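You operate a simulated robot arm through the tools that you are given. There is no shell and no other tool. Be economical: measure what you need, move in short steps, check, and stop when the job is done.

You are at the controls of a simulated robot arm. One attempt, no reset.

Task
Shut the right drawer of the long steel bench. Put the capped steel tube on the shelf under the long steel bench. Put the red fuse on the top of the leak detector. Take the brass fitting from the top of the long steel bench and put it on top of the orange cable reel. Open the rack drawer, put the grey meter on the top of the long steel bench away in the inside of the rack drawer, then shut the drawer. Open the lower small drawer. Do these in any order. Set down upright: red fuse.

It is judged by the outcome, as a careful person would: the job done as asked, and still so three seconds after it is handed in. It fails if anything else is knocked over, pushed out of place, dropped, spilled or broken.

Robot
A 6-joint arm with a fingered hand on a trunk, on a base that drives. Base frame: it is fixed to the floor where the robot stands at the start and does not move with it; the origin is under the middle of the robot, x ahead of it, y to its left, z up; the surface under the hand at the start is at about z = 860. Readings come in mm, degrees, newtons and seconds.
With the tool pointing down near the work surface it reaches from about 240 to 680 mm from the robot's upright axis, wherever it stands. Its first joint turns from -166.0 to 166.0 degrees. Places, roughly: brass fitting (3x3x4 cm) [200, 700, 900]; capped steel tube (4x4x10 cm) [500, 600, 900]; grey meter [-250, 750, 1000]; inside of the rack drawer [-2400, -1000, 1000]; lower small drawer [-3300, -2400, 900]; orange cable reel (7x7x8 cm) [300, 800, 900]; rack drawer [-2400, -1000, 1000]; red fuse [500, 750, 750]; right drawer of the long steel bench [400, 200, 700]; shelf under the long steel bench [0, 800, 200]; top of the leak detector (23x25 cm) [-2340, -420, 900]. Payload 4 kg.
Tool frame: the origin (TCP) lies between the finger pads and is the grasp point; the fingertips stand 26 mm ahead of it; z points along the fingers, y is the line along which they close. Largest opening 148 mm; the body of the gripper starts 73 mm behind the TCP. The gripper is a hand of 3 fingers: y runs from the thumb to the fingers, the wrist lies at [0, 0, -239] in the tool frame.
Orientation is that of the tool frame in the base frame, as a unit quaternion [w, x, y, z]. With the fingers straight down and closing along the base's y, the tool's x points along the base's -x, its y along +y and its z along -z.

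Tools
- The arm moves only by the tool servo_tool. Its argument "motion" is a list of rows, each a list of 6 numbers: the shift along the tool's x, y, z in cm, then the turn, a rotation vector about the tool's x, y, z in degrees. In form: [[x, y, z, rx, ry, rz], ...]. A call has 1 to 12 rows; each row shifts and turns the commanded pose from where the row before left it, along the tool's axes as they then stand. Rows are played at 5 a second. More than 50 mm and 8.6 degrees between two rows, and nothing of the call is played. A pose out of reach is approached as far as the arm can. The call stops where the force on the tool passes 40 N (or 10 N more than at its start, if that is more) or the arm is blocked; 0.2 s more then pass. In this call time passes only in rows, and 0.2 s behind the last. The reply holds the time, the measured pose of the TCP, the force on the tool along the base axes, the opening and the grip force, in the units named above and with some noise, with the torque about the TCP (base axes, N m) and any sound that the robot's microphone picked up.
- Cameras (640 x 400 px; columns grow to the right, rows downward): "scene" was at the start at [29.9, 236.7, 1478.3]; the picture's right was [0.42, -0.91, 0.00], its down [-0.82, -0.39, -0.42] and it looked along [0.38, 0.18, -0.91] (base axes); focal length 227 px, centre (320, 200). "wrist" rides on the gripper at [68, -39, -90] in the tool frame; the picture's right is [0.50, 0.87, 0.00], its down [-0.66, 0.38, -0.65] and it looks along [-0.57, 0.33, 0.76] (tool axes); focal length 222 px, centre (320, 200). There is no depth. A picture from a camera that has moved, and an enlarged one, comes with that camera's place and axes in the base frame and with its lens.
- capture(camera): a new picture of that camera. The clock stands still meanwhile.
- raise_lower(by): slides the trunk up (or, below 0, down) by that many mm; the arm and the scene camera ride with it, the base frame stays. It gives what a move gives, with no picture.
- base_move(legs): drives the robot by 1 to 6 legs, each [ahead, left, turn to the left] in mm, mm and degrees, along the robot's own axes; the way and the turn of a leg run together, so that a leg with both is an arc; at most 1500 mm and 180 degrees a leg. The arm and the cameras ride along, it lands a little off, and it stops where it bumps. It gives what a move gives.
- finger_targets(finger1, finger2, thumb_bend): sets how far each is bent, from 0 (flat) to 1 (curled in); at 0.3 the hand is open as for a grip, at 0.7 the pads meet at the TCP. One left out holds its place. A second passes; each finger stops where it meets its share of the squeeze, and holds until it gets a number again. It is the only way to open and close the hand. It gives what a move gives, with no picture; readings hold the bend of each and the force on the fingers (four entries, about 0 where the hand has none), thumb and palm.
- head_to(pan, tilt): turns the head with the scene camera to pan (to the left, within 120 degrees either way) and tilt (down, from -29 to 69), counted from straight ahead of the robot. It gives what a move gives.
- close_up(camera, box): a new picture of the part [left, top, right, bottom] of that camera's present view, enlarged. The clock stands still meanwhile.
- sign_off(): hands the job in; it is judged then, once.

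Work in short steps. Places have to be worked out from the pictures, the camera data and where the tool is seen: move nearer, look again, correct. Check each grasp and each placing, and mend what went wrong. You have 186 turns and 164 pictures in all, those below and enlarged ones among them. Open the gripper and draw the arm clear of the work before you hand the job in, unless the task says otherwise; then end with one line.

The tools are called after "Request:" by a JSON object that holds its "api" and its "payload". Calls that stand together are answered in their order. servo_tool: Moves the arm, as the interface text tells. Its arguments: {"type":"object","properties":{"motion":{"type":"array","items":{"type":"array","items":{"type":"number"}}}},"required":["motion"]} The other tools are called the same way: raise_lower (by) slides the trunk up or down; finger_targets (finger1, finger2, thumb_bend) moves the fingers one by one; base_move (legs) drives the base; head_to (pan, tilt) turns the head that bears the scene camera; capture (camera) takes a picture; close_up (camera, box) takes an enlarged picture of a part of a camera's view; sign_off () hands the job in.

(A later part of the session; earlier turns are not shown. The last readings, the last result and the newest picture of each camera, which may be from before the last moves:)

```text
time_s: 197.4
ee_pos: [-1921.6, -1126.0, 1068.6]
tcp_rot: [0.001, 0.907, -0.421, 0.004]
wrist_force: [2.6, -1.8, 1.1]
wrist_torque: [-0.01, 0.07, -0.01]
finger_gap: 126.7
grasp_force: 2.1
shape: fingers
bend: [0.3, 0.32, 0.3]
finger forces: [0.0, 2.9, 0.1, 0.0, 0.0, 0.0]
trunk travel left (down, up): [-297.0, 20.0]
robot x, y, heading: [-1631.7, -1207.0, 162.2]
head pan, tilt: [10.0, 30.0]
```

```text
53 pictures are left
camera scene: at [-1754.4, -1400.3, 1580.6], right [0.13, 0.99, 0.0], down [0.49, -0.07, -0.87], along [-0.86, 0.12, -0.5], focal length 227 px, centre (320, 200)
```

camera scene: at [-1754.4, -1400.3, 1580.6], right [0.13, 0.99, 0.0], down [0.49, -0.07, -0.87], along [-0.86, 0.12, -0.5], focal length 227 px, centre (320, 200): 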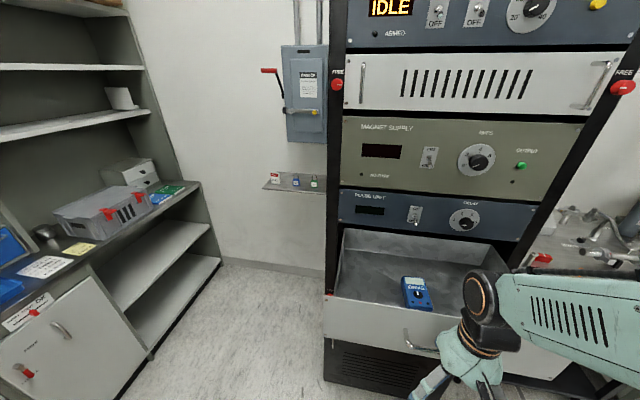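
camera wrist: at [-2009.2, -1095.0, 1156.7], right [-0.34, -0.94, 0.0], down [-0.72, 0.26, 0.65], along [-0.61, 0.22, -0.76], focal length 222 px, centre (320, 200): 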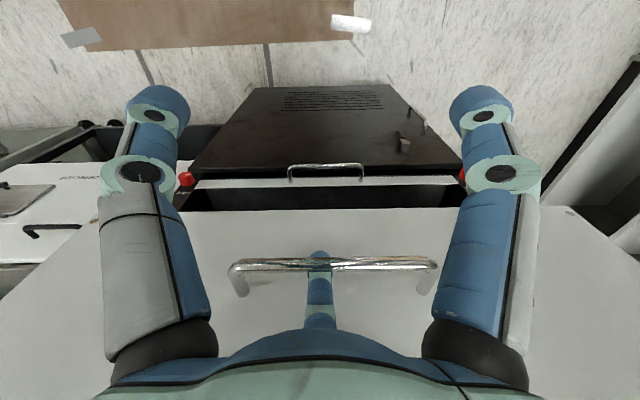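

The drawer is open about 235 mm, with a blue meter inside on the right and free space on the left. I'll unhook: ease in 8 mm, rise, and withdraw.

Request:
{"api": "servo_tool", "payload": {"motion": [[-0.7, 0.4, 0, 0, 0, 0], [0, 0, -2.5, 0, 0, 0], [0, 0, -3.5, 0, 0, 0], [1.0, -0.6, -2, 0, 0, 0]]}}

Request:
{"api": "head_to", "payload": {"pan": 10, "tilt": 45}}

Request:
{"api": "capture", "payload": {"camera": "scene"}}

Request:
{"api": "capture", "payload": {"camera": "wrist"}}

```text
time_s: 198.4
ee_pos: [-1919.3, -1126.8, 1147.4]
tcp_rot: [0.0, 0.907, -0.42, 0.004]
wrist_force: [0.7, -0.1, -1.2]
wrist_torque: [-0.01, 0.03, -0.02]
finger_gap: 126.3
grasp_force: 0.0
shape: fingers
bend: [0.3, 0.3, 0.3]
finger forces: [0.1, 0.1, 0.0, 0.1, 0.0, 0.0]
trunk travel left (down, up): [-297.0, 20.0]
robot x, y, heading: [-1631.0, -1201.8, 162.4]
head pan, tilt: [10.0, 30.0]
```

```text
time_s: 199.2
ee_pos: [-1919.5, -1125.4, 1147.3]
tcp_rot: [0.0, 0.907, -0.42, 0.003]
wrist_force: [0.0, -0.5, 0.1]
wrist_torque: [-0.02, 0.0, -0.03]
finger_gap: 126.7
grasp_force: 0.1
shape: fingers
bend: [0.3, 0.3, 0.3]
finger forces: [0.1, 0.1, 0.1, 0.1, 0.0, 0.1]
trunk travel left (down, up): [-297.0, 20.0]
robot x, y, heading: [-1630.8, -1206.1, 162.3]
head pan, tilt: [10.0, 45.0]
```

```text
52 pictures are left
camera scene: at [-1747.4, -1400.9, 1558.0], right [0.13, 0.99, 0.0], down [0.7, -0.09, -0.71], along [-0.7, 0.1, -0.71], focal length 227 px, centre (320, 200)
```

scene: 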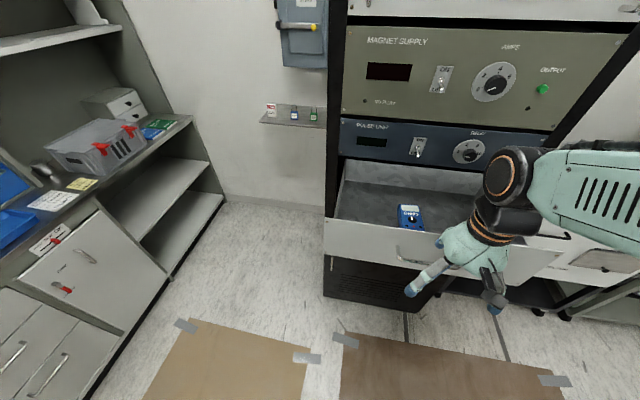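

```text
51 pictures are left
camera wrist: at [-1847.8, -1151.8, 1237.7], right [-0.34, -0.94, 0.0], down [-0.72, 0.26, 0.65], along [-0.61, 0.22, -0.76], focal length 222 px, centre (320, 200)
```

wrist: 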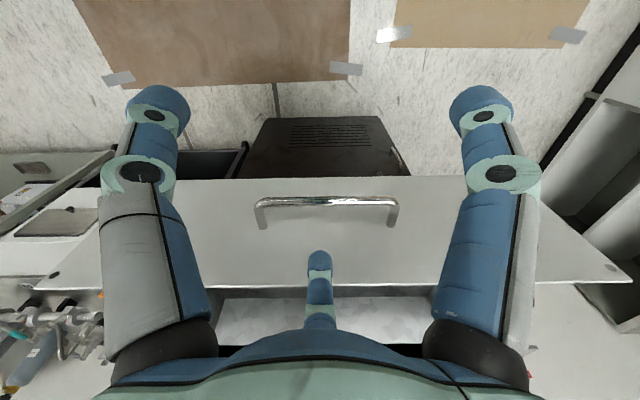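

The drawer stays open. I'll tuck the hand clear of it, then drive back round the cart to the bench for the grey meter.

Request:
{"api": "servo_tool", "payload": {"motion": [[1.5, -0.9, -2.5, 0, 0, 0], [2.0, -1.2, -1.0, 0, 0, 0]]}}

Request:
{"api": "base_move", "payload": {"legs": [[253, -763, 0], [-341, -716, 0], [0, 0, -90], [259, -705, 0]]}}

Request:
{"api": "head_to", "payload": {"pan": 0, "tilt": 55}}

Request:
{"api": "capture", "payload": {"camera": "scene"}}

```text
time_s: 199.8
ee_pos: [-1879.9, -1139.5, 1182.2]
tcp_rot: [0.001, 0.907, -0.42, 0.003]
wrist_force: [-0.1, 0.5, -1.0]
wrist_torque: [-0.01, 0.02, 0.0]
finger_gap: 126.7
grasp_force: 0.0
shape: fingers
bend: [0.3, 0.3, 0.3]
finger forces: [0.0, 0.0, 0.0, 0.0, 0.0, 0.1]
trunk travel left (down, up): [-297.0, 20.0]
robot x, y, heading: [-1632.6, -1203.0, 162.6]
head pan, tilt: [10.0, 45.0]
```

```text
time_s: 223.3
ee_pos: [-289.8, 466.1, 1180.8]
tcp_rot: [-0.003, -0.341, 0.94, -0.003]
wrist_force: [0.5, -0.6, 0.4]
wrist_torque: [-0.01, -0.01, 0.01]
finger_gap: 126.5
grasp_force: 0.1
shape: fingers
bend: [0.3, 0.3, 0.3]
finger forces: [0.0, 0.0, 0.0, 0.0, 0.0, 0.0]
trunk travel left (down, up): [-297.0, 20.0]
robot x, y, heading: [-356.8, 217.8, 71.7]
head pan, tilt: [10.0, 45.0]
```

```text
time_s: 224.0
ee_pos: [-291.5, 466.2, 1181.5]
tcp_rot: [-0.003, -0.341, 0.94, -0.001]
wrist_force: [-0.7, 0.1, 0.3]
wrist_torque: [0.02, 0.0, 0.0]
finger_gap: 126.6
grasp_force: 0.2
shape: fingers
bend: [0.3, 0.3, 0.3]
finger forces: [0.0, 0.0, 0.0, 0.0, 0.0, 0.1]
trunk travel left (down, up): [-297.0, 20.0]
robot x, y, heading: [-354.9, 217.4, 71.8]
head pan, tilt: [0.0, 55.0]
```

```text
50 pictures are left
camera scene: at [-543.2, 324.6, 1544.6], right [0.95, -0.31, 0.0], down [-0.25, -0.78, -0.57], along [0.18, 0.55, -0.82], focal length 227 px, centre (320, 200)
```

scene: 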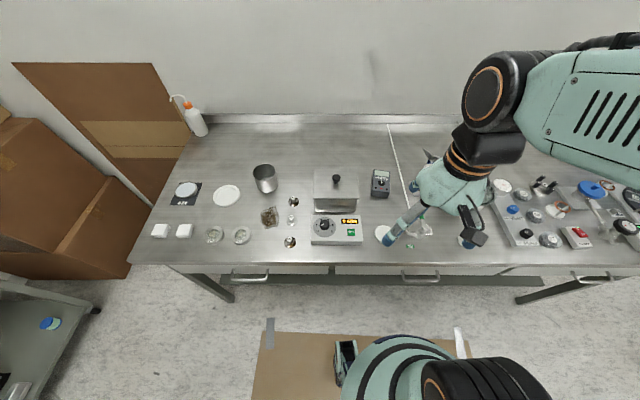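

Arrived at the bench. I'll zoom on the meter.

Request:
{"api": "close_up", "payload": {"camera": "scene", "box": [350, 150, 450, 230]}}

Request:
{"api": "capture", "payload": {"camera": "wrist"}}

```text
5.00 times, centred on (400, 190) of scene
camera zoom: at [-543.2, 324.6, 1544.6], right [0.95, -0.31, 0.0], down [-0.25, -0.78, -0.57], along [0.18, 0.55, -0.82], focal length 1134 px, centre (-80, 250)
```

zoom: 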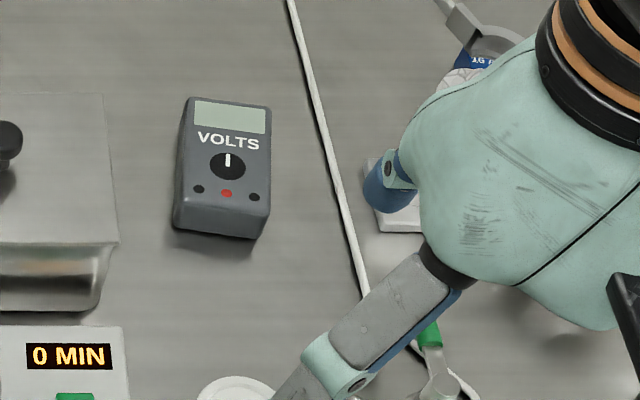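

```text
48 pictures are left
camera wrist: at [-318.1, 392.9, 1272.6], right [-0.94, 0.34, 0.0], down [0.26, 0.71, 0.65], along [0.22, 0.61, -0.76], focal length 222 px, centre (320, 200)
```

wrist: 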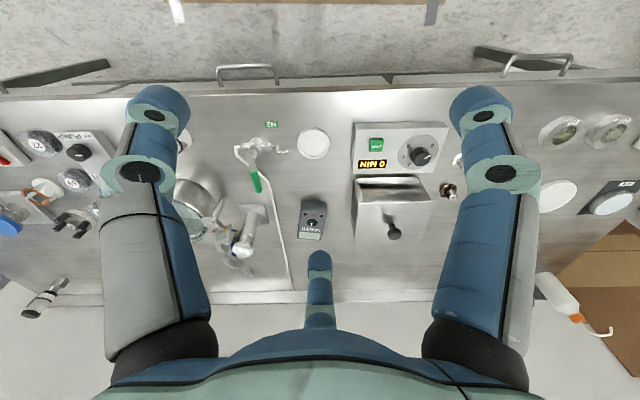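

The meter is about 105×62 mm, centre ≈(−160,765), long axis at azimuth 60°. I'll turn the hand to close across its width, with the thumb tucked more so the palm stays centred, and move above it.

Request:
{"api": "finger_targets", "payload": {"finger1": 0.3, "finger2": 0.3, "thumb_bend": 0.46}}

Request:
{"api": "servo_tool", "payload": {"motion": [[0, 0, 0, 0, 0, -7.8], [0, 0, 0, 0, 0, -7.8], [0, 0, 0, 0, 0, -7.8], [-4.03, 0.22, 2.2, 0, 0, 0], [-4.03, 0.22, 2.2, 0, 0, 0], [-4.03, 0.22, 2.2, 0, 0, 0], [-4.03, 0.22, 2.2, 0, 0, 0], [-4.03, 0.22, 2.2, 0, 0, 0], [-4.03, 0.22, 2.2, 0, 0, 0], [-4.03, 0.22, 2.2, 0, 0, 0], [-4.03, 0.22, 2.2, 0, 0, 0]]}}

Request:
{"api": "capture", "payload": {"camera": "wrist"}}

Request:
{"api": "capture", "payload": {"camera": "scene"}}

```text
time_s: 225.0
ee_pos: [-290.3, 465.4, 1181.6]
tcp_rot: [-0.002, -0.341, 0.94, -0.003]
wrist_force: [0.9, 0.4, -0.6]
wrist_torque: [-0.03, -0.01, -0.03]
finger_gap: 102.1
grasp_force: 0.0
shape: fingers
bend: [0.3, 0.3, 0.46]
finger forces: [0.0, 0.0, 0.0, 0.0, 0.0, 0.0]
trunk travel left (down, up): [-297.0, 20.0]
robot x, y, heading: [-358.3, 217.2, 71.9]
head pan, tilt: [0.0, 55.0]
```

```text
time_s: 227.4
ee_pos: [-159.2, 763.4, 1003.4]
tcp_rot: [-0.005, -0.525, 0.851, -0.002]
wrist_force: [-1.0, -0.3, 0.6]
wrist_torque: [0.03, 0.05, 0.0]
finger_gap: 102.6
grasp_force: 0.0
shape: fingers
bend: [0.3, 0.3, 0.46]
finger forces: [0.0, 0.0, 0.1, 0.0, 0.0, 0.0]
trunk travel left (down, up): [-297.0, 20.0]
robot x, y, heading: [-359.8, 219.3, 71.8]
head pan, tilt: [0.0, 55.0]
```

```text
47 pictures are left
camera wrist: at [-155.5, 686.0, 1094.9], right [-1.0, -0.06, 0.0], down [-0.04, 0.76, 0.65], along [-0.04, 0.65, -0.76], focal length 222 px, centre (320, 200)
```

wrist: 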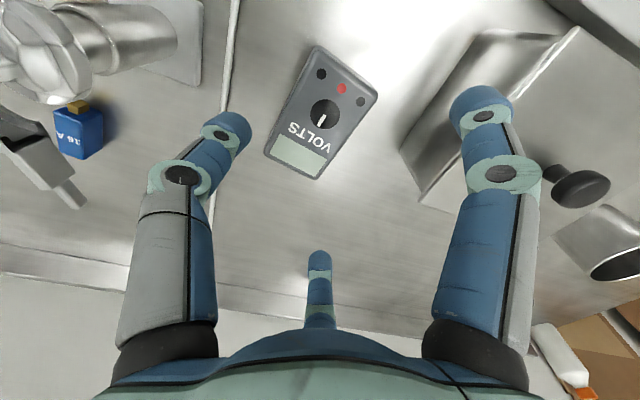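

```text
46 pictures are left
camera scene: at [-542.5, 325.9, 1544.6], right [0.95, -0.31, 0.0], down [-0.26, -0.78, -0.57], along [0.18, 0.54, -0.82], focal length 227 px, centre (320, 200)
```

scene: 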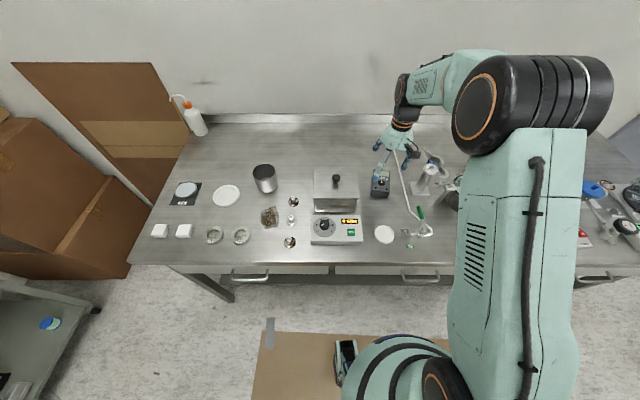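

The meter centre is (−158,767). With the two fingers converging, I'll offset the hand 10 mm toward the finger side, preshape, and descend partway.

Request:
{"api": "finger_targets", "payload": {"finger1": 0.41, "finger2": 0.41, "thumb_bend": 0.42}}

Request:
{"api": "servo_tool", "payload": {"motion": [[-0.35, 1.07, 2.0, 0, 0, 0], [0, 0, 2.5, 0, 0, 0], [0, 0, 2.0, 0, 0, 0]]}}

Request:
{"api": "capture", "payload": {"camera": "wrist"}}

Request:
{"api": "close_up", "payload": {"camera": "scene", "box": [330, 110, 450, 220]}}

```text
time_s: 228.4
ee_pos: [-161.5, 761.9, 1003.6]
tcp_rot: [-0.004, -0.524, 0.851, 0.0]
wrist_force: [-0.4, -0.1, 0.3]
wrist_torque: [-0.01, 0.01, -0.02]
finger_gap: 90.3
grasp_force: 0.1
shape: fingers
bend: [0.41, 0.41, 0.42]
finger forces: [0.0, 0.1, 0.1, 0.0, 0.1, 0.0]
trunk travel left (down, up): [-297.0, 20.0]
robot x, y, heading: [-356.2, 217.3, 71.9]
head pan, tilt: [0.0, 55.0]
```

```text
time_s: 229.2
ee_pos: [-170.7, 768.2, 938.1]
tcp_rot: [-0.003, -0.525, 0.851, -0.002]
wrist_force: [-0.6, 0.0, 0.0]
wrist_torque: [0.03, -0.01, -0.01]
finger_gap: 90.6
grasp_force: 0.0
shape: fingers
bend: [0.41, 0.41, 0.42]
finger forces: [0.0, 0.1, 0.0, 0.0, 0.0, 0.0]
trunk travel left (down, up): [-297.0, 20.0]
robot x, y, heading: [-355.4, 216.4, 71.9]
head pan, tilt: [0.0, 55.0]
```

```text
45 pictures are left
camera wrist: at [-165.7, 690.8, 1029.6], right [-1.0, -0.06, 0.0], down [-0.04, 0.76, 0.65], along [-0.04, 0.65, -0.76], focal length 222 px, centre (320, 200)
```

wrist: 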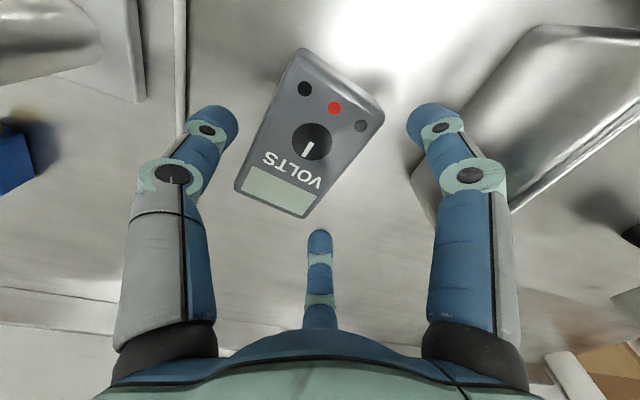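

```text
3.64 times, centred on (390, 165) of scene
camera zoom: at [-543.1, 324.9, 1544.5], right [0.95, -0.31, 0.0], down [-0.26, -0.78, -0.57], along [0.18, 0.54, -0.82], focal length 824 px, centre (66, 327)
```

zoom: 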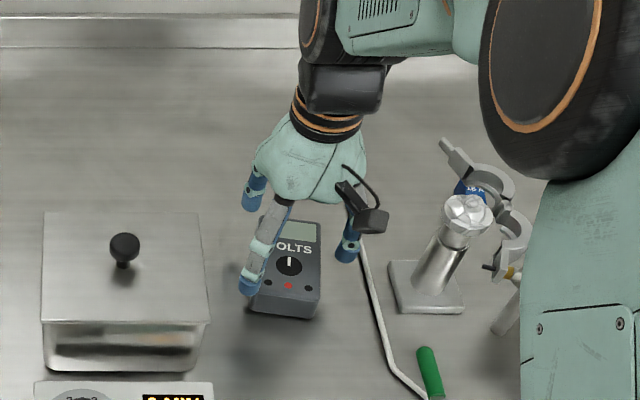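

Alignment is good (about 12 mm finger-side offset). I'll trim, descend to z≈893 and close.

Request:
{"api": "servo_tool", "payload": {"motion": [[-0.4, -0.3, 1.5, 0, 0, 0], [0, 0, 1.5, 0, 0, 0], [0, 0, 1.3, 0, 0, 0]]}}

Request:
{"api": "finger_targets", "payload": {"finger1": 0.7, "finger2": 0.7, "thumb_bend": 0.7}}

Request:
{"api": "capture", "payload": {"camera": "wrist"}}

```text
time_s: 230.0
ee_pos: [-165.6, 771.0, 896.7]
tcp_rot: [-0.003, -0.525, 0.851, -0.002]
wrist_force: [-1.8, -0.1, 0.3]
wrist_torque: [-0.05, 0.01, 0.02]
finger_gap: 91.3
grasp_force: 0.6
shape: fingers
bend: [0.4, 0.41, 0.42]
finger forces: [0.7, 0.1, 0.0, 0.0, 0.0, 0.0]
trunk travel left (down, up): [-297.0, 20.0]
robot x, y, heading: [-357.3, 217.9, 71.7]
head pan, tilt: [0.0, 55.0]
```

```text
time_s: 231.0
ee_pos: [-166.2, 770.4, 896.3]
tcp_rot: [-0.004, -0.524, 0.852, -0.001]
wrist_force: [1.6, 0.0, 1.4]
wrist_torque: [0.01, 0.03, -0.04]
finger_gap: 75.8
grasp_force: 18.8
shape: fingers
bend: [0.45, 0.51, 0.52]
finger forces: [10.3, 8.9, 0.1, 0.0, 18.4, 0.0]
trunk travel left (down, up): [-297.0, 20.0]
robot x, y, heading: [-355.4, 217.7, 71.9]
head pan, tilt: [0.0, 55.0]
```

```text
43 pictures are left
camera wrist: at [-161.3, 692.0, 987.5], right [-1.0, -0.06, 0.0], down [-0.04, 0.76, 0.65], along [-0.04, 0.65, -0.76], focal length 222 px, centre (320, 200)
```

wrist: 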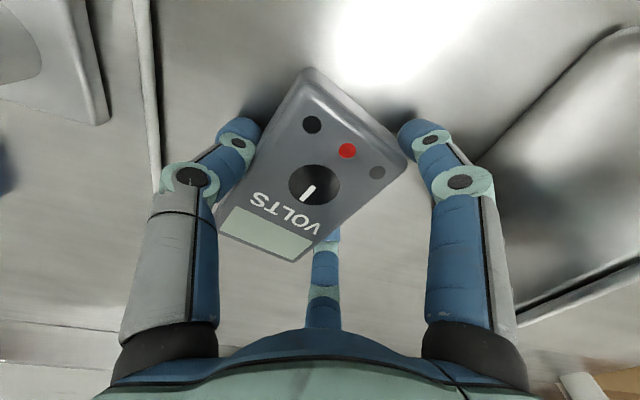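

Gripped at 19 N by thumb and both fingers. I'll lift gently and check.

Request:
{"api": "servo_tool", "payload": {"motion": [[0, 0, -1.0, 0, 0, 0], [0, 0, -2.0, 0, 0, 0], [0, 0, -4, 0, 0, 0], [0, 0, -4.5, 0, 0, 0], [0, 0, -4.5, 0, 0, 0]]}}

Request:
{"api": "capture", "payload": {"camera": "wrist"}}

Request:
{"api": "close_up", "payload": {"camera": "scene", "box": [330, 60, 450, 200]}}

```text
time_s: 232.2
ee_pos: [-166.0, 772.1, 1056.3]
tcp_rot: [-0.003, -0.525, 0.851, -0.002]
wrist_force: [0.3, 0.0, -2.6]
wrist_torque: [-0.01, 0.03, 0.0]
finger_gap: 75.9
grasp_force: 18.2
shape: fingers
bend: [0.45, 0.51, 0.53]
finger forces: [10.1, 9.5, 0.1, 0.1, 17.7, 0.0]
trunk travel left (down, up): [-297.0, 20.0]
robot x, y, heading: [-353.8, 217.7, 71.6]
head pan, tilt: [0.0, 55.0]
```

```text
42 pictures are left
camera wrist: at [-161.3, 695.4, 1147.1], right [-1.0, -0.06, 0.0], down [-0.04, 0.76, 0.65], along [-0.04, 0.65, -0.76], focal length 222 px, centre (320, 200)
```

wrist: 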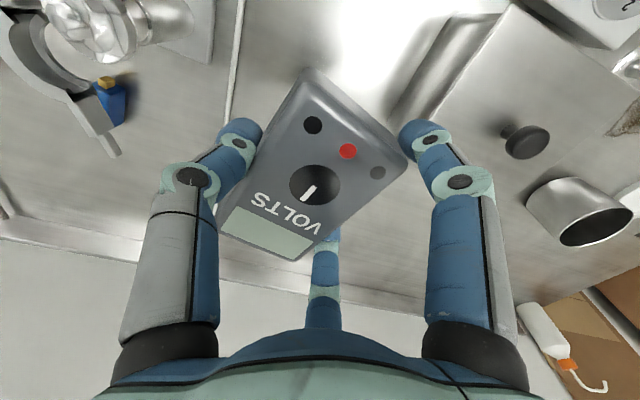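

```text
2.86 times, centred on (390, 130) of scene
camera zoom: at [-543.3, 324.3, 1544.6], right [0.95, -0.31, 0.0], down [-0.26, -0.78, -0.57], along [0.18, 0.55, -0.82], focal length 648 px, centre (120, 400)
```

zoom: 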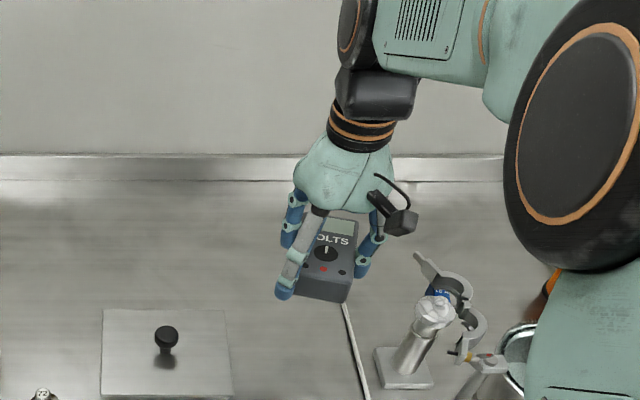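

The meter is held level. I'll fold in, raise, and drive back to the rack along the same aisle.

Request:
{"api": "servo_tool", "payload": {"motion": [[4.65, -0.65, 0, 0, 0, 0], [4.65, -0.65, 0, 0, 0, 0], [4.65, -0.65, 0, 0, 0, 0], [4.65, -0.65, 0, 0, 0, 0], [4.65, -0.65, 0, 0, 0, 0], [0, 0, -4.5, 0, 0, 0], [0, 0, -4.5, 0, 0, 0], [0, 0, -4, 0, 0, 0]]}}

Request:
{"api": "base_move", "payload": {"legs": [[-271, 692, 0], [0, 0, 90], [118, 808, 0]]}}

Request:
{"api": "head_to", "payload": {"pan": 30, "tilt": 35}}

Request:
{"api": "capture", "payload": {"camera": "scene"}}

```text
time_s: 234.0
ee_pos: [-241.1, 549.6, 1186.4]
tcp_rot: [-0.003, -0.524, 0.852, -0.001]
wrist_force: [-0.9, -0.1, -1.6]
wrist_torque: [-0.03, 0.02, 0.0]
finger_gap: 68.5
grasp_force: 16.2
shape: fingers
bend: [0.46, 0.5, 0.54]
finger forces: [6.7, 10.7, 0.0, 0.1, 14.9, 0.1]
trunk travel left (down, up): [-297.0, 20.0]
robot x, y, heading: [-357.1, 217.6, 71.9]
head pan, tilt: [0.0, 55.0]
```

```text
time_s: 251.4
ee_pos: [-1797.1, -438.6, 1188.1]
tcp_rot: [0.001, 0.973, -0.23, 0.004]
wrist_force: [0.0, -0.1, -2.4]
wrist_torque: [0.04, -0.04, 0.0]
finger_gap: 67.6
grasp_force: 15.3
shape: fingers
bend: [0.47, 0.5, 0.54]
finger forces: [6.3, 10.2, 0.0, 0.0, 14.6, 0.1]
trunk travel left (down, up): [-297.0, 20.0]
robot x, y, heading: [-1466.4, -555.2, 162.1]
head pan, tilt: [0.0, 55.0]
```

```text
time_s: 252.3
ee_pos: [-1798.7, -438.4, 1187.5]
tcp_rot: [0.001, 0.973, -0.23, 0.004]
wrist_force: [0.9, 0.1, -2.2]
wrist_torque: [-0.03, -0.03, 0.01]
finger_gap: 67.7
grasp_force: 16.0
shape: fingers
bend: [0.47, 0.5, 0.54]
finger forces: [6.4, 10.3, 0.0, 0.0, 14.6, 0.0]
trunk travel left (down, up): [-297.0, 20.0]
robot x, y, heading: [-1462.1, -553.8, 162.2]
head pan, tilt: [30.0, 35.0]
```

```text
40 pictures are left
camera scene: at [-1586.8, -781.0, 1572.7], right [-0.21, 0.98, 0.0], down [0.56, 0.12, -0.82], along [-0.8, -0.17, -0.57], focal length 227 px, centre (320, 200)
```

scene: 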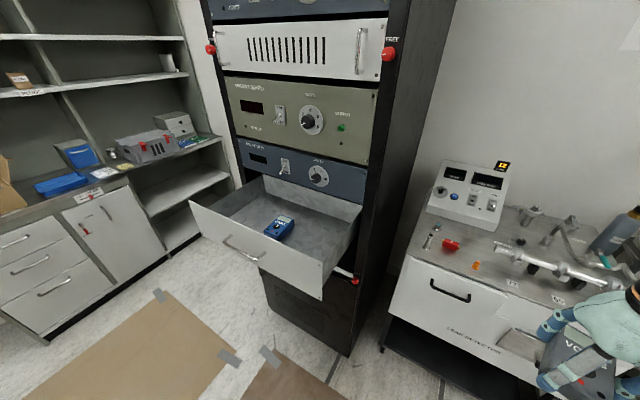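

The drawer is open with the blue meter near its middle and the left part free; the fuse also still sits on the detector. I'll make the final sideways leg in front of the rack and check the grip.

Request:
{"api": "base_move", "payload": {"legs": [[-35, 800, 0]]}}

Request:
{"api": "capture", "payload": {"camera": "wrist"}}

Request:
{"api": "head_to", "payload": {"pan": 5, "tilt": 50}}

Request:
{"api": "capture", "payload": {"camera": "scene"}}

```text
time_s: 259.7
ee_pos: [-2010.1, -1204.4, 1187.4]
tcp_rot: [0.001, 0.973, -0.23, 0.003]
wrist_force: [0.7, -0.9, -2.8]
wrist_torque: [0.0, -0.04, 0.01]
finger_gap: 67.3
grasp_force: 15.2
shape: fingers
bend: [0.47, 0.5, 0.54]
finger forces: [6.3, 10.4, 0.1, 0.0, 14.7, 0.0]
trunk travel left (down, up): [-297.0, 20.0]
robot x, y, heading: [-1678.6, -1319.7, 162.0]
head pan, tilt: [30.0, 35.0]
```

```text
39 pictures are left
camera wrist: at [-1932.7, -1199.1, 1278.8], right [0.06, -1.0, 0.0], down [-0.76, -0.04, 0.65], along [-0.65, -0.04, -0.76], focal length 222 px, centre (320, 200)
```

wrist: 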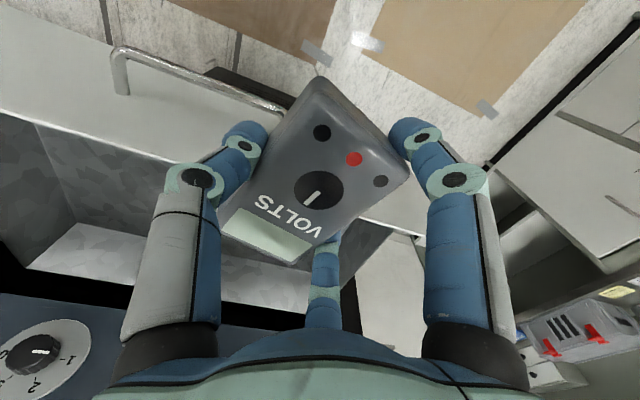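

```text
time_s: 260.6
ee_pos: [-2008.9, -1204.9, 1187.7]
tcp_rot: [0.001, 0.973, -0.23, 0.004]
wrist_force: [-0.5, -0.6, -2.5]
wrist_torque: [-0.04, -0.01, 0.01]
finger_gap: 67.7
grasp_force: 15.6
shape: fingers
bend: [0.47, 0.5, 0.54]
finger forces: [6.3, 10.3, 0.1, 0.1, 14.6, 0.0]
trunk travel left (down, up): [-297.0, 20.0]
robot x, y, heading: [-1677.2, -1323.4, 162.0]
head pan, tilt: [5.0, 50.0]
```

```text
38 pictures are left
camera scene: at [-1787.2, -1511.2, 1551.1], right [0.22, 0.97, 0.0], down [0.75, -0.17, -0.64], along [-0.63, 0.14, -0.77], focal length 227 px, centre (320, 200)
```

scene: 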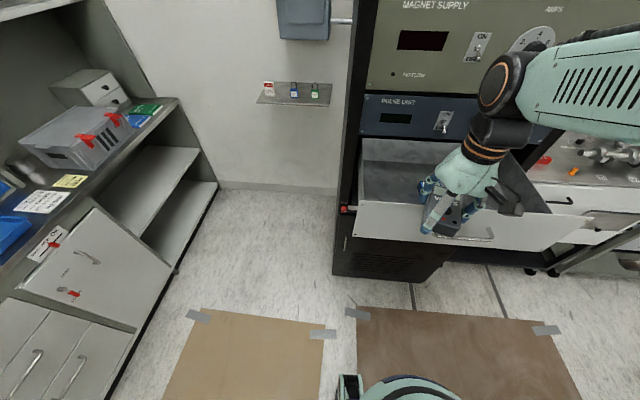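

The grip is unchanged. I'll move the meter over the free left part of the drawer and look.

Request:
{"api": "servo_tool", "payload": {"motion": [[-4.39, 1.87, 0, 0, 0, 0], [-4.39, 1.87, 0, 0, 0, 0], [-4.39, 1.87, 0, 0, 0, 0], [-4.39, 1.87, 0, 0, 0, 0]]}}

Request:
{"api": "capture", "payload": {"camera": "scene"}}

Request:
{"api": "capture", "payload": {"camera": "wrist"}}

```text
time_s: 261.6
ee_pos: [-2200.8, -1192.8, 1185.3]
tcp_rot: [0.001, 0.973, -0.23, 0.005]
wrist_force: [0.0, 0.1, -2.1]
wrist_torque: [-0.02, 0.0, 0.0]
finger_gap: 67.2
grasp_force: 15.7
shape: fingers
bend: [0.47, 0.5, 0.54]
finger forces: [6.3, 10.5, 0.0, 0.0, 14.9, 0.0]
trunk travel left (down, up): [-297.0, 20.0]
robot x, y, heading: [-1677.0, -1316.1, 162.1]
head pan, tilt: [5.0, 50.0]
```

```text
37 pictures are left
camera scene: at [-1789.4, -1511.0, 1551.0], right [0.22, 0.97, 0.0], down [0.75, -0.17, -0.64], along [-0.62, 0.14, -0.77], focal length 227 px, centre (320, 200)
```

scene: 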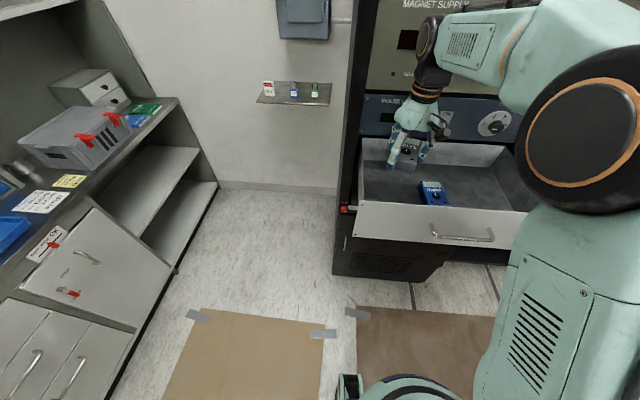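

```text
36 pictures are left
camera wrist: at [-2125.1, -1188.4, 1276.8], right [0.06, -1.0, 0.0], down [-0.76, -0.04, 0.65], along [-0.65, -0.04, -0.76], focal length 222 px, centre (320, 200)
```

wrist: 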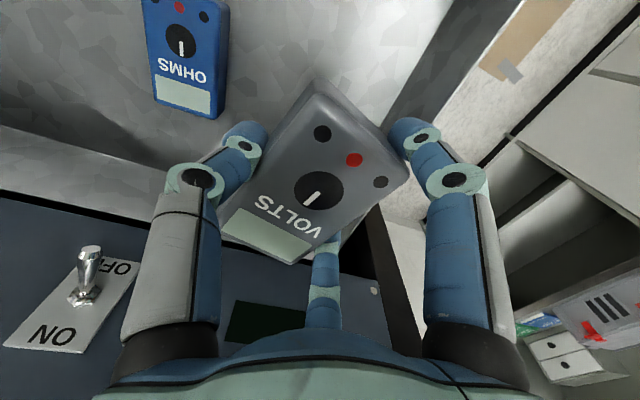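

The spot is clear; the left wall is at n≈−1892 and the blue meter on the other side. I'll shift 23 mm to the right and 16 mm forward for finger clearance, then descend to z≈1080 and check.

Request:
{"api": "servo_tool", "payload": {"motion": [[1.28, -2.49, 0, 0, 0, 0], [0, 0, 3.5, 0, 0, 0], [0, 0, 3.5, 0, 0, 0], [0, 0, 3.5, 0, 0, 0]]}}

Request:
{"api": "capture", "payload": {"camera": "wrist"}}

Request:
{"api": "close_up", "payload": {"camera": "scene", "box": [340, 80, 540, 260]}}

```text
time_s: 262.6
ee_pos: [-2176.4, -1175.6, 1083.1]
tcp_rot: [0.0, 0.973, -0.23, 0.004]
wrist_force: [-0.2, 0.6, -1.8]
wrist_torque: [-0.01, -0.02, 0.02]
finger_gap: 66.9
grasp_force: 15.5
shape: fingers
bend: [0.47, 0.5, 0.54]
finger forces: [6.3, 10.4, 0.0, 0.1, 14.7, 0.0]
trunk travel left (down, up): [-297.0, 20.0]
robot x, y, heading: [-1676.6, -1325.2, 162.2]
head pan, tilt: [5.0, 50.0]
```

```text
35 pictures are left
camera wrist: at [-2099.3, -1170.8, 1173.7], right [0.06, -1.0, 0.0], down [-0.76, -0.04, 0.65], along [-0.65, -0.04, -0.76], focal length 222 px, centre (320, 200)
```

wrist: 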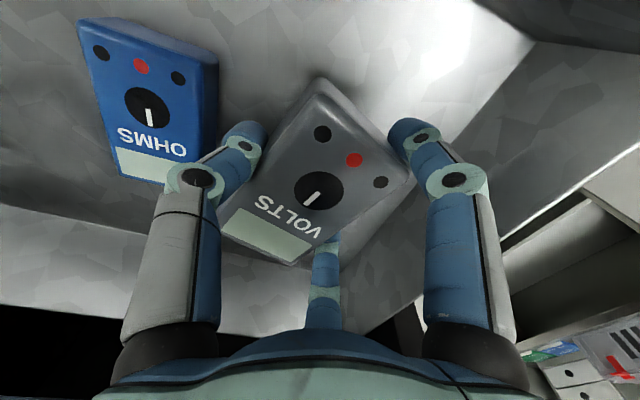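

```text
2.22 times, centred on (440, 170) of scene
camera zoom: at [-1788.0, -1511.0, 1551.0], right [0.22, 0.97, 0.0], down [0.75, -0.17, -0.64], along [-0.63, 0.14, -0.77], focal length 504 px, centre (53, 267)
```

zoom: 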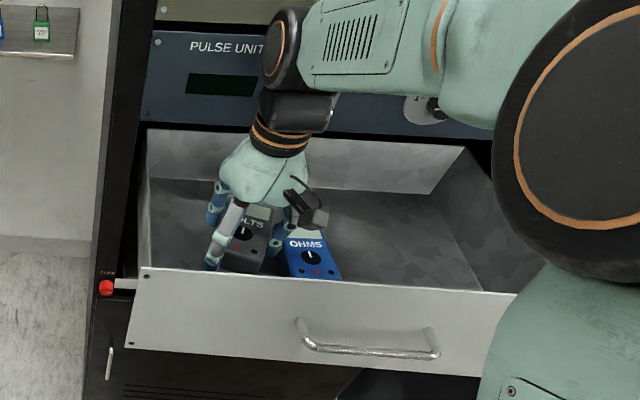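

Clearances look fine inside the drawer. I'll lower in small steps until contact.

Request:
{"api": "servo_tool", "payload": {"motion": [[0, 0, 1.5, 0, 0, 0], [0, 0, 0.8, 0, 0, 0]]}}

Request:
{"api": "servo_tool", "payload": {"motion": [[0, 0, 0.6, 0, 0, 0]]}}

```text
time_s: 263.2
ee_pos: [-2177.1, -1177.0, 1060.7]
tcp_rot: [0.001, 0.973, -0.23, 0.002]
wrist_force: [0.5, -0.9, -2.4]
wrist_torque: [-0.02, -0.03, 0.02]
finger_gap: 66.8
grasp_force: 15.6
shape: fingers
bend: [0.47, 0.5, 0.54]
finger forces: [6.1, 10.4, 0.0, 0.1, 14.6, 0.1]
trunk travel left (down, up): [-297.0, 20.0]
robot x, y, heading: [-1675.1, -1319.0, 162.0]
head pan, tilt: [5.0, 50.0]
```

```text
time_s: 263.6
ee_pos: [-2176.1, -1176.9, 1053.2]
tcp_rot: [0.001, 0.973, -0.23, 0.003]
wrist_force: [0.2, 0.2, -2.6]
wrist_torque: [0.01, -0.04, -0.02]
finger_gap: 67.1
grasp_force: 15.7
shape: fingers
bend: [0.47, 0.5, 0.54]
finger forces: [6.3, 10.5, 0.0, 0.0, 14.5, 0.0]
trunk travel left (down, up): [-297.0, 20.0]
robot x, y, heading: [-1675.0, -1318.5, 162.0]
head pan, tilt: [5.0, 50.0]
```

Still free at 1053. Continuing in small steps.

Request:
{"api": "servo_tool", "payload": {"motion": [[0, 0, 0.5, 0, 0, 0]]}}

Request:
{"api": "servo_tool", "payload": {"motion": [[0, 0, 0.4, 0, 0, 0]]}}

Request:
{"api": "servo_tool", "payload": {"motion": [[0, 0, 0.4, 0, 0, 0]]}}

```text
time_s: 264.0
ee_pos: [-2175.3, -1176.9, 1047.5]
tcp_rot: [0.001, 0.973, -0.23, 0.003]
wrist_force: [-0.7, 0.4, -2.3]
wrist_torque: [-0.02, -0.04, 0.0]
finger_gap: 67.0
grasp_force: 16.0
shape: fingers
bend: [0.47, 0.5, 0.54]
finger forces: [6.2, 10.4, 0.0, 0.1, 14.5, 0.0]
trunk travel left (down, up): [-297.0, 20.0]
robot x, y, heading: [-1680.0, -1318.0, 162.0]
head pan, tilt: [5.0, 50.0]
```

```text
time_s: 264.4
ee_pos: [-2177.2, -1175.6, 1044.3]
tcp_rot: [0.001, 0.973, -0.23, 0.003]
wrist_force: [-0.4, 1.2, -2.7]
wrist_torque: [-0.06, 0.01, 0.0]
finger_gap: 67.1
grasp_force: 16.1
shape: fingers
bend: [0.47, 0.5, 0.54]
finger forces: [6.1, 10.4, 0.0, 0.1, 14.5, 0.1]
trunk travel left (down, up): [-297.0, 20.0]
robot x, y, heading: [-1677.3, -1320.5, 162.1]
head pan, tilt: [5.0, 50.0]
```

```text
time_s: 264.8
ee_pos: [-2176.5, -1176.3, 1039.6]
tcp_rot: [0.001, 0.973, -0.23, 0.003]
wrist_force: [-0.7, 0.6, -2.1]
wrist_torque: [-0.02, -0.03, 0.02]
finger_gap: 67.1
grasp_force: 15.5
shape: fingers
bend: [0.47, 0.5, 0.54]
finger forces: [6.3, 10.4, 0.1, 0.0, 14.4, 0.0]
trunk travel left (down, up): [-297.0, 20.0]
robot x, y, heading: [-1678.0, -1319.0, 162.0]
head pan, tilt: [5.0, 50.0]
```

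No contact yet; continuing carefully, watching for palm contact too.

Request:
{"api": "servo_tool", "payload": {"motion": [[0, 0, 0.4, 0, 0, 0]]}}

Request:
{"api": "servo_tool", "payload": {"motion": [[0, 0, 0.4, 0, 0, 0]]}}

Request:
{"api": "capture", "payload": {"camera": "wrist"}}

```text
time_s: 265.2
ee_pos: [-2178.1, -1175.8, 1034.3]
tcp_rot: [0.001, 0.973, -0.23, 0.004]
wrist_force: [0.8, 0.4, -3.1]
wrist_torque: [-0.04, 0.0, 0.01]
finger_gap: 67.3
grasp_force: 16.0
shape: fingers
bend: [0.47, 0.5, 0.54]
finger forces: [6.2, 10.4, 0.0, 0.1, 14.6, 0.1]
trunk travel left (down, up): [-297.0, 20.0]
robot x, y, heading: [-1677.0, -1318.1, 162.2]
head pan, tilt: [5.0, 50.0]
```

```text
time_s: 265.6
ee_pos: [-2177.1, -1175.8, 1031.1]
tcp_rot: [0.0, 0.973, -0.23, 0.003]
wrist_force: [-0.4, 0.8, -2.5]
wrist_torque: [-0.05, -0.04, 0.0]
finger_gap: 67.1
grasp_force: 15.7
shape: fingers
bend: [0.47, 0.5, 0.54]
finger forces: [6.2, 10.4, 0.0, 0.0, 14.6, 0.0]
trunk travel left (down, up): [-297.0, 20.0]
robot x, y, heading: [-1677.1, -1320.0, 162.2]
head pan, tilt: [5.0, 50.0]
```

```text
33 pictures are left
camera wrist: at [-2100.5, -1171.0, 1122.3], right [0.06, -1.0, 0.0], down [-0.76, -0.04, 0.65], along [-0.65, -0.04, -0.76], focal length 222 px, centre (320, 200)
```

wrist: 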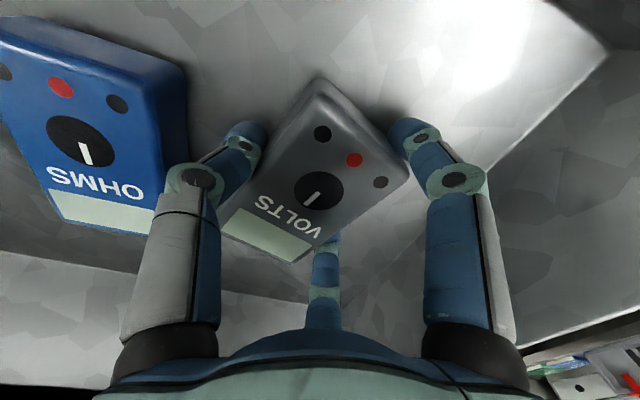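

By triangulation the blue meter's top is at z≈1029, so the floor is near 990 and contact should come within a few mm. Continuing.

Request:
{"api": "servo_tool", "payload": {"motion": [[0, 0, 0.4, 0, 0, 0]]}}

Request:
{"api": "servo_tool", "payload": {"motion": [[0, 0, 0.3, 0, 0, 0]]}}

Request:
{"api": "servo_tool", "payload": {"motion": [[0, 0, 0.3, 0, 0, 0]]}}

```text
time_s: 266.0
ee_pos: [-2177.7, -1174.8, 1027.3]
tcp_rot: [0.002, 0.973, -0.23, 0.003]
wrist_force: [-0.3, 0.4, -2.1]
wrist_torque: [-0.03, -0.04, -0.02]
finger_gap: 67.0
grasp_force: 15.6
shape: fingers
bend: [0.47, 0.5, 0.54]
finger forces: [6.2, 10.4, 0.0, 0.0, 14.6, 0.0]
trunk travel left (down, up): [-297.0, 20.0]
robot x, y, heading: [-1676.0, -1320.2, 162.0]
head pan, tilt: [5.0, 50.0]
```

```text
time_s: 266.4
ee_pos: [-2175.7, -1175.2, 1026.0]
tcp_rot: [0.002, 0.973, -0.23, 0.003]
wrist_force: [-0.1, 0.8, 4.2]
wrist_torque: [-0.08, 0.02, 0.02]
finger_gap: 66.8
grasp_force: 15.3
shape: fingers
bend: [0.47, 0.5, 0.54]
finger forces: [6.5, 10.4, 0.0, 0.0, 14.9, 0.0]
trunk travel left (down, up): [-297.0, 20.0]
robot x, y, heading: [-1675.6, -1319.5, 162.1]
head pan, tilt: [5.0, 50.0]
```

```text
time_s: 266.8
ee_pos: [-2176.3, -1175.3, 1024.3]
tcp_rot: [0.001, 0.973, -0.23, 0.001]
wrist_force: [-0.5, 1.0, 17.0]
wrist_torque: [0.14, 0.07, 0.08]
finger_gap: 66.3
grasp_force: 16.8
shape: fingers
bend: [0.47, 0.49, 0.55]
finger forces: [6.7, 10.9, 0.0, 0.0, 15.5, 0.0]
trunk travel left (down, up): [-297.0, 20.0]
robot x, y, heading: [-1677.0, -1321.3, 162.5]
head pan, tilt: [5.0, 50.0]
```

Contact at z≈1025. I'll unload 2 mm and open the fingers just enough to release.

Request:
{"api": "servo_tool", "payload": {"motion": [[0, 0, -0.25, 0, 0, 0]]}}

Request:
{"api": "finger_targets", "payload": {"finger1": 0.42, "finger2": 0.42, "thumb_bend": 0.47}}

Request:
{"api": "capture", "payload": {"camera": "wrist"}}

```text
time_s: 267.2
ee_pos: [-2175.3, -1176.2, 1023.5]
tcp_rot: [0.001, 0.973, -0.23, 0.003]
wrist_force: [-0.6, 3.4, 11.7]
wrist_torque: [0.2, 0.05, 0.07]
finger_gap: 65.9
grasp_force: 15.9
shape: fingers
bend: [0.47, 0.5, 0.55]
finger forces: [6.3, 10.3, 0.0, 0.0, 16.3, 0.0]
trunk travel left (down, up): [-297.0, 20.0]
robot x, y, heading: [-1677.9, -1324.5, 162.0]
head pan, tilt: [5.0, 50.0]
```

```text
time_s: 268.2
ee_pos: [-2176.4, -1175.5, 1024.3]
tcp_rot: [0.001, 0.973, -0.229, 0.004]
wrist_force: [0.4, -0.4, -0.4]
wrist_torque: [0.01, 0.02, 0.0]
finger_gap: 80.5
grasp_force: 0.0
shape: fingers
bend: [0.42, 0.42, 0.47]
finger forces: [0.0, 0.0, 0.0, 0.0, 0.0, 0.0]
trunk travel left (down, up): [-297.0, 20.0]
robot x, y, heading: [-1677.4, -1317.8, 162.2]
head pan, tilt: [5.0, 50.0]
```

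```text
32 pictures are left
camera wrist: at [-2099.7, -1171.4, 1115.4], right [0.06, -1.0, 0.0], down [-0.76, -0.04, 0.65], along [-0.65, -0.04, -0.76], focal length 222 px, centre (320, 200)
```

wrist: 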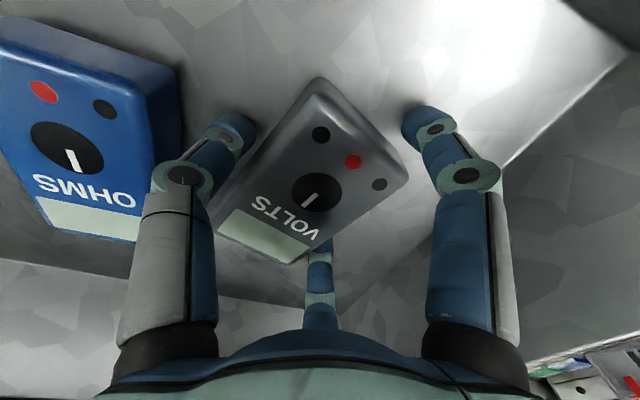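

Released; the meter lies flat in the drawer. I'll rise straight up and withdraw toward the robot.

Request:
{"api": "servo_tool", "payload": {"motion": [[0, 0, -2, 0, 0, 0], [0, 0, -4.5, 0, 0, 0], [0, 0, -4.5, 0, 0, 0], [0, 0, -4.5, 0, 0, 0], [4.8, -0.6, 0, 0, 0, 0], [4.8, -0.6, 0, 0, 0, 0], [4.8, -0.6, 0, 0, 0, 0], [4.8, -0.6, 0, 0, 0, 0], [4.8, -0.6, 0, 0, 0, 0]]}}

Request:
{"api": "capture", "payload": {"camera": "scene"}}

```text
time_s: 270.2
ee_pos: [-1946.8, -1256.9, 1180.7]
tcp_rot: [0.001, 0.973, -0.23, 0.003]
wrist_force: [0.3, 0.8, -0.4]
wrist_torque: [0.02, 0.06, -0.02]
finger_gap: 80.0
grasp_force: 0.1
shape: fingers
bend: [0.42, 0.42, 0.47]
finger forces: [0.1, 0.0, 0.0, 0.0, 0.0, 0.1]
trunk travel left (down, up): [-297.0, 20.0]
robot x, y, heading: [-1678.0, -1321.9, 162.1]
head pan, tilt: [5.0, 50.0]
```

```text
31 pictures are left
camera scene: at [-1785.1, -1511.7, 1551.1], right [0.22, 0.97, 0.0], down [0.75, -0.17, -0.64], along [-0.63, 0.14, -0.77], focal length 227 px, centre (320, 200)
```

scene: 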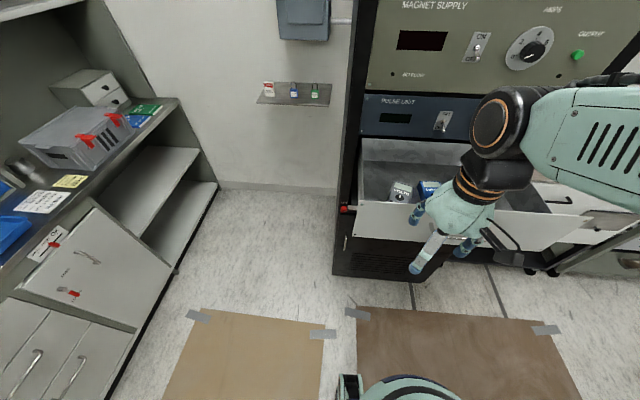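

The meter rests beside the blue one. Now to shut the drawer: I'll close the hand into a fist, centre it on the handle, tilt the tips toward the rack and lower to bar height.

Request:
{"api": "finger_targets", "payload": {"finger1": 0.75, "finger2": 0.75, "thumb_bend": 0.75}}

Request:
{"api": "servo_tool", "payload": {"motion": [[-0.53, -4.03, 0, 0, 0, 0], [-0.53, -4.03, 0, 0, 0, 0], [-0.53, -4.03, 0, 0, 0, 0], [0, 0, 3.5, 0, -8, 0], [0, 0, 3.5, 0, -8, 0], [1.5, 0, 3.5, 0, -8, 0]]}}

Request:
{"api": "capture", "payload": {"camera": "wrist"}}

Request:
{"api": "capture", "payload": {"camera": "scene"}}

```text
time_s: 271.2
ee_pos: [-1949.1, -1254.9, 1180.3]
tcp_rot: [0.002, 0.973, -0.23, 0.003]
wrist_force: [0.2, 0.5, -0.6]
wrist_torque: [0.0, -0.01, 0.02]
finger_gap: 0.1
grasp_force: 0.1
shape: fingers
bend: [0.72, 0.72, 0.75]
finger forces: [0.0, 0.1, 0.0, 0.0, 0.0, 0.0]
trunk travel left (down, up): [-297.0, 20.0]
robot x, y, heading: [-1676.3, -1317.2, 161.9]
head pan, tilt: [5.0, 50.0]
```

```text
time_s: 272.6
ee_pos: [-1921.6, -1127.3, 1085.9]
tcp_rot: [-0.047, 0.953, -0.225, -0.198]
wrist_force: [-0.4, 0.7, -0.2]
wrist_torque: [0.0, 0.0, 0.0]
finger_gap: 0.0
grasp_force: 0.1
shape: fingers
bend: [0.72, 0.72, 0.75]
finger forces: [0.0, 0.0, 0.1, 0.1, 0.1, 0.0]
out of reach, approached as far as the arm can: row 6
trunk travel left (down, up): [-297.0, 20.0]
robot x, y, heading: [-1675.6, -1321.9, 162.0]
head pan, tilt: [5.0, 50.0]
```

```text
30 pictures are left
camera wrist: at [-1817.1, -1137.1, 1142.1], right [0.02, -0.98, -0.2], down [-0.47, -0.19, 0.86], along [-0.88, 0.08, -0.47], focal length 222 px, centre (320, 200)
```

wrist: 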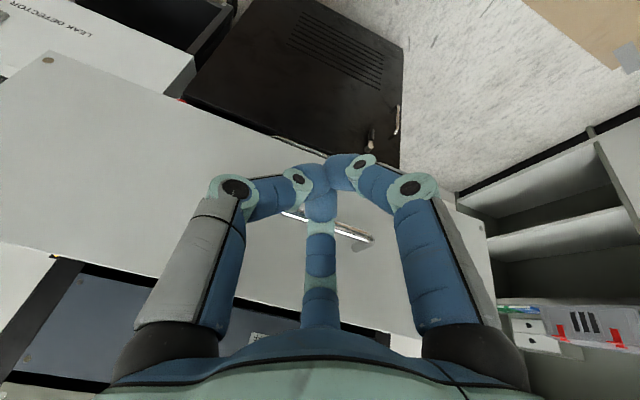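

```text
29 pictures are left
camera scene: at [-1787.6, -1510.6, 1551.1], right [0.22, 0.97, 0.0], down [0.75, -0.17, -0.64], along [-0.63, 0.14, -0.77], focal length 227 px, centre (320, 200)
```

scene: 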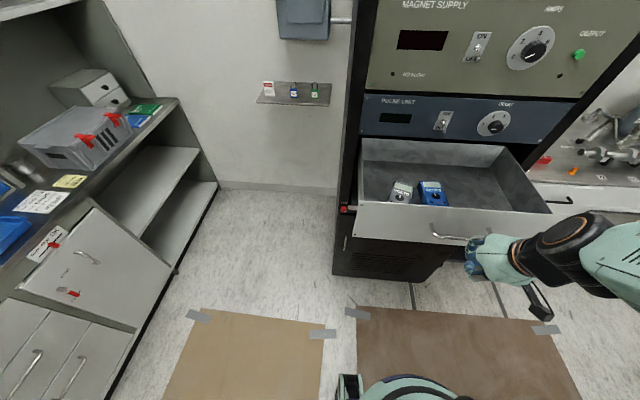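

The fist is centred on the handle. I'll lower 14 mm and push inward.

Request:
{"api": "servo_tool", "payload": {"motion": [[-1.0, 0.2, 1.6, 0, 0, 0], [-4.0, 0.58, 1.74, 0, 0, 0], [-4.0, 0.58, 1.74, 0, 0, 0], [-4.0, 0.58, 1.74, 0, 0, 0], [-4.0, 0.58, 1.74, 0, 0, 0]]}}

Request:
{"api": "capture", "payload": {"camera": "scene"}}

```text
time_s: 273.8
ee_pos: [-2106.2, -1065.9, 1073.4]
tcp_rot: [-0.047, 0.953, -0.225, -0.199]
wrist_force: [-0.3, 0.9, 0.2]
wrist_torque: [-0.02, -0.01, 0.01]
finger_gap: 0.2
grasp_force: 0.1
shape: fingers
bend: [0.72, 0.72, 0.75]
finger forces: [0.1, 0.1, 0.0, 0.0, 0.0, 0.0]
trunk travel left (down, up): [-297.0, 20.0]
robot x, y, heading: [-1673.1, -1322.6, 162.0]
head pan, tilt: [5.0, 50.0]
```

```text
28 pictures are left
camera scene: at [-1788.8, -1510.4, 1551.1], right [0.22, 0.97, 0.0], down [0.75, -0.17, -0.64], along [-0.63, 0.14, -0.77], focal length 227 px, centre (320, 200)
```

scene: 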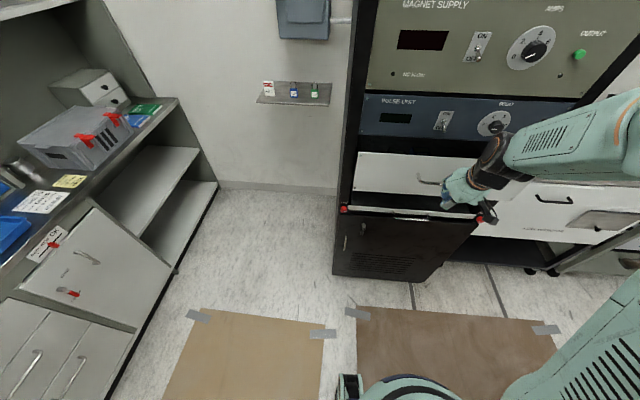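

The drawer is going in well. I'll continue with decreasing steps until it stops.

Request:
{"api": "servo_tool", "payload": {"motion": [[-2.7, 0.39, 1.18, 0, 0, 0], [-1.8, 0.26, 0.79, 0, 0, 0], [-1.35, 0.2, 0.59, 0, 0, 0], [-0.9, 0.13, 0.4, 0, 0, 0], [-0.9, 0.13, 0.4, 0, 0, 0], [-0.9, 0.13, 0.4, 0, 0, 0]]}}

Request:
{"api": "close_up", "payload": {"camera": "scene", "box": [330, 90, 530, 240]}}

```text
time_s: 275.2
ee_pos: [-2194.0, -1035.5, 1074.2]
tcp_rot: [-0.046, 0.953, -0.224, -0.199]
wrist_force: [2.1, -1.1, 0.8]
wrist_torque: [0.02, 0.01, 0.03]
finger_gap: 0.0
grasp_force: 0.7
shape: fingers
bend: [0.72, 0.72, 0.75]
finger forces: [0.0, 1.1, 0.0, 0.1, 0.0, 0.1]
trunk travel left (down, up): [-297.0, 20.0]
robot x, y, heading: [-1678.8, -1324.2, 162.0]
head pan, tilt: [5.0, 50.0]
```

```text
2.67 times, centred on (430, 165) of scene
camera zoom: at [-1786.5, -1511.4, 1551.1], right [0.22, 0.97, 0.0], down [0.75, -0.17, -0.64], along [-0.63, 0.14, -0.77], focal length 604 px, centre (27, 293)
```

zoom: 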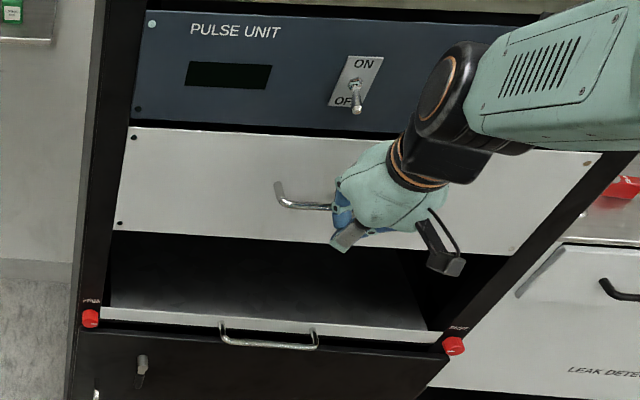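

Almost closed. I'll nudge further in 8 mm steps until firm resistance.

Request:
{"api": "servo_tool", "payload": {"motion": [[-0.73, 0.1, 0.32, 0, 0, 0], [-0.73, 0.1, 0.32, 0, 0, 0], [-0.73, 0.1, 0.32, 0, 0, 0], [-0.73, 0.1, 0.32, 0, 0, 0]]}}

Request:
{"api": "close_up", "payload": {"camera": "scene", "box": [330, 90, 530, 240]}}

```text
time_s: 276.1
ee_pos: [-2213.9, -1030.0, 1077.1]
tcp_rot: [-0.047, 0.953, -0.226, -0.195]
wrist_force: [28.5, -11.2, 17.8]
wrist_torque: [-0.21, 0.09, 0.07]
finger_gap: 1.3
grasp_force: 28.7
shape: fingers
bend: [0.72, 0.78, 0.73]
finger forces: [0.1, 42.2, 0.1, 0.1, 15.1, 0.0]
trunk travel left (down, up): [-297.0, 20.0]
robot x, y, heading: [-1676.4, -1322.3, 161.8]
head pan, tilt: [5.0, 50.0]
stopped in row 4: the force on the tool passed its limit at 44 N (the readings are from after the stop); the commanded pose is now the measured one
```

```text
2.67 times, centred on (430, 165) of scene
camera zoom: at [-1780.5, -1514.3, 1551.3], right [0.23, 0.97, 0.0], down [0.74, -0.17, -0.65], along [-0.63, 0.15, -0.76], focal length 604 px, centre (27, 293)
```

zoom: 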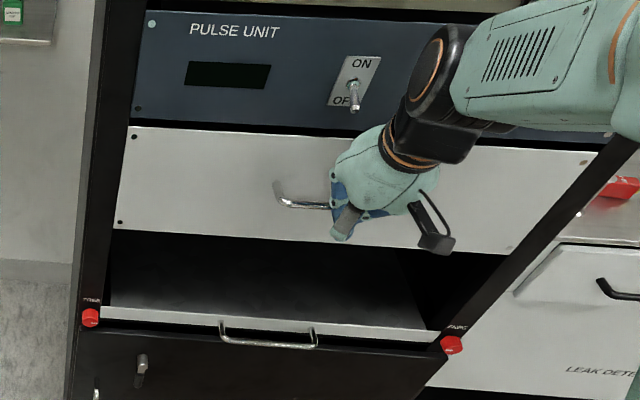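

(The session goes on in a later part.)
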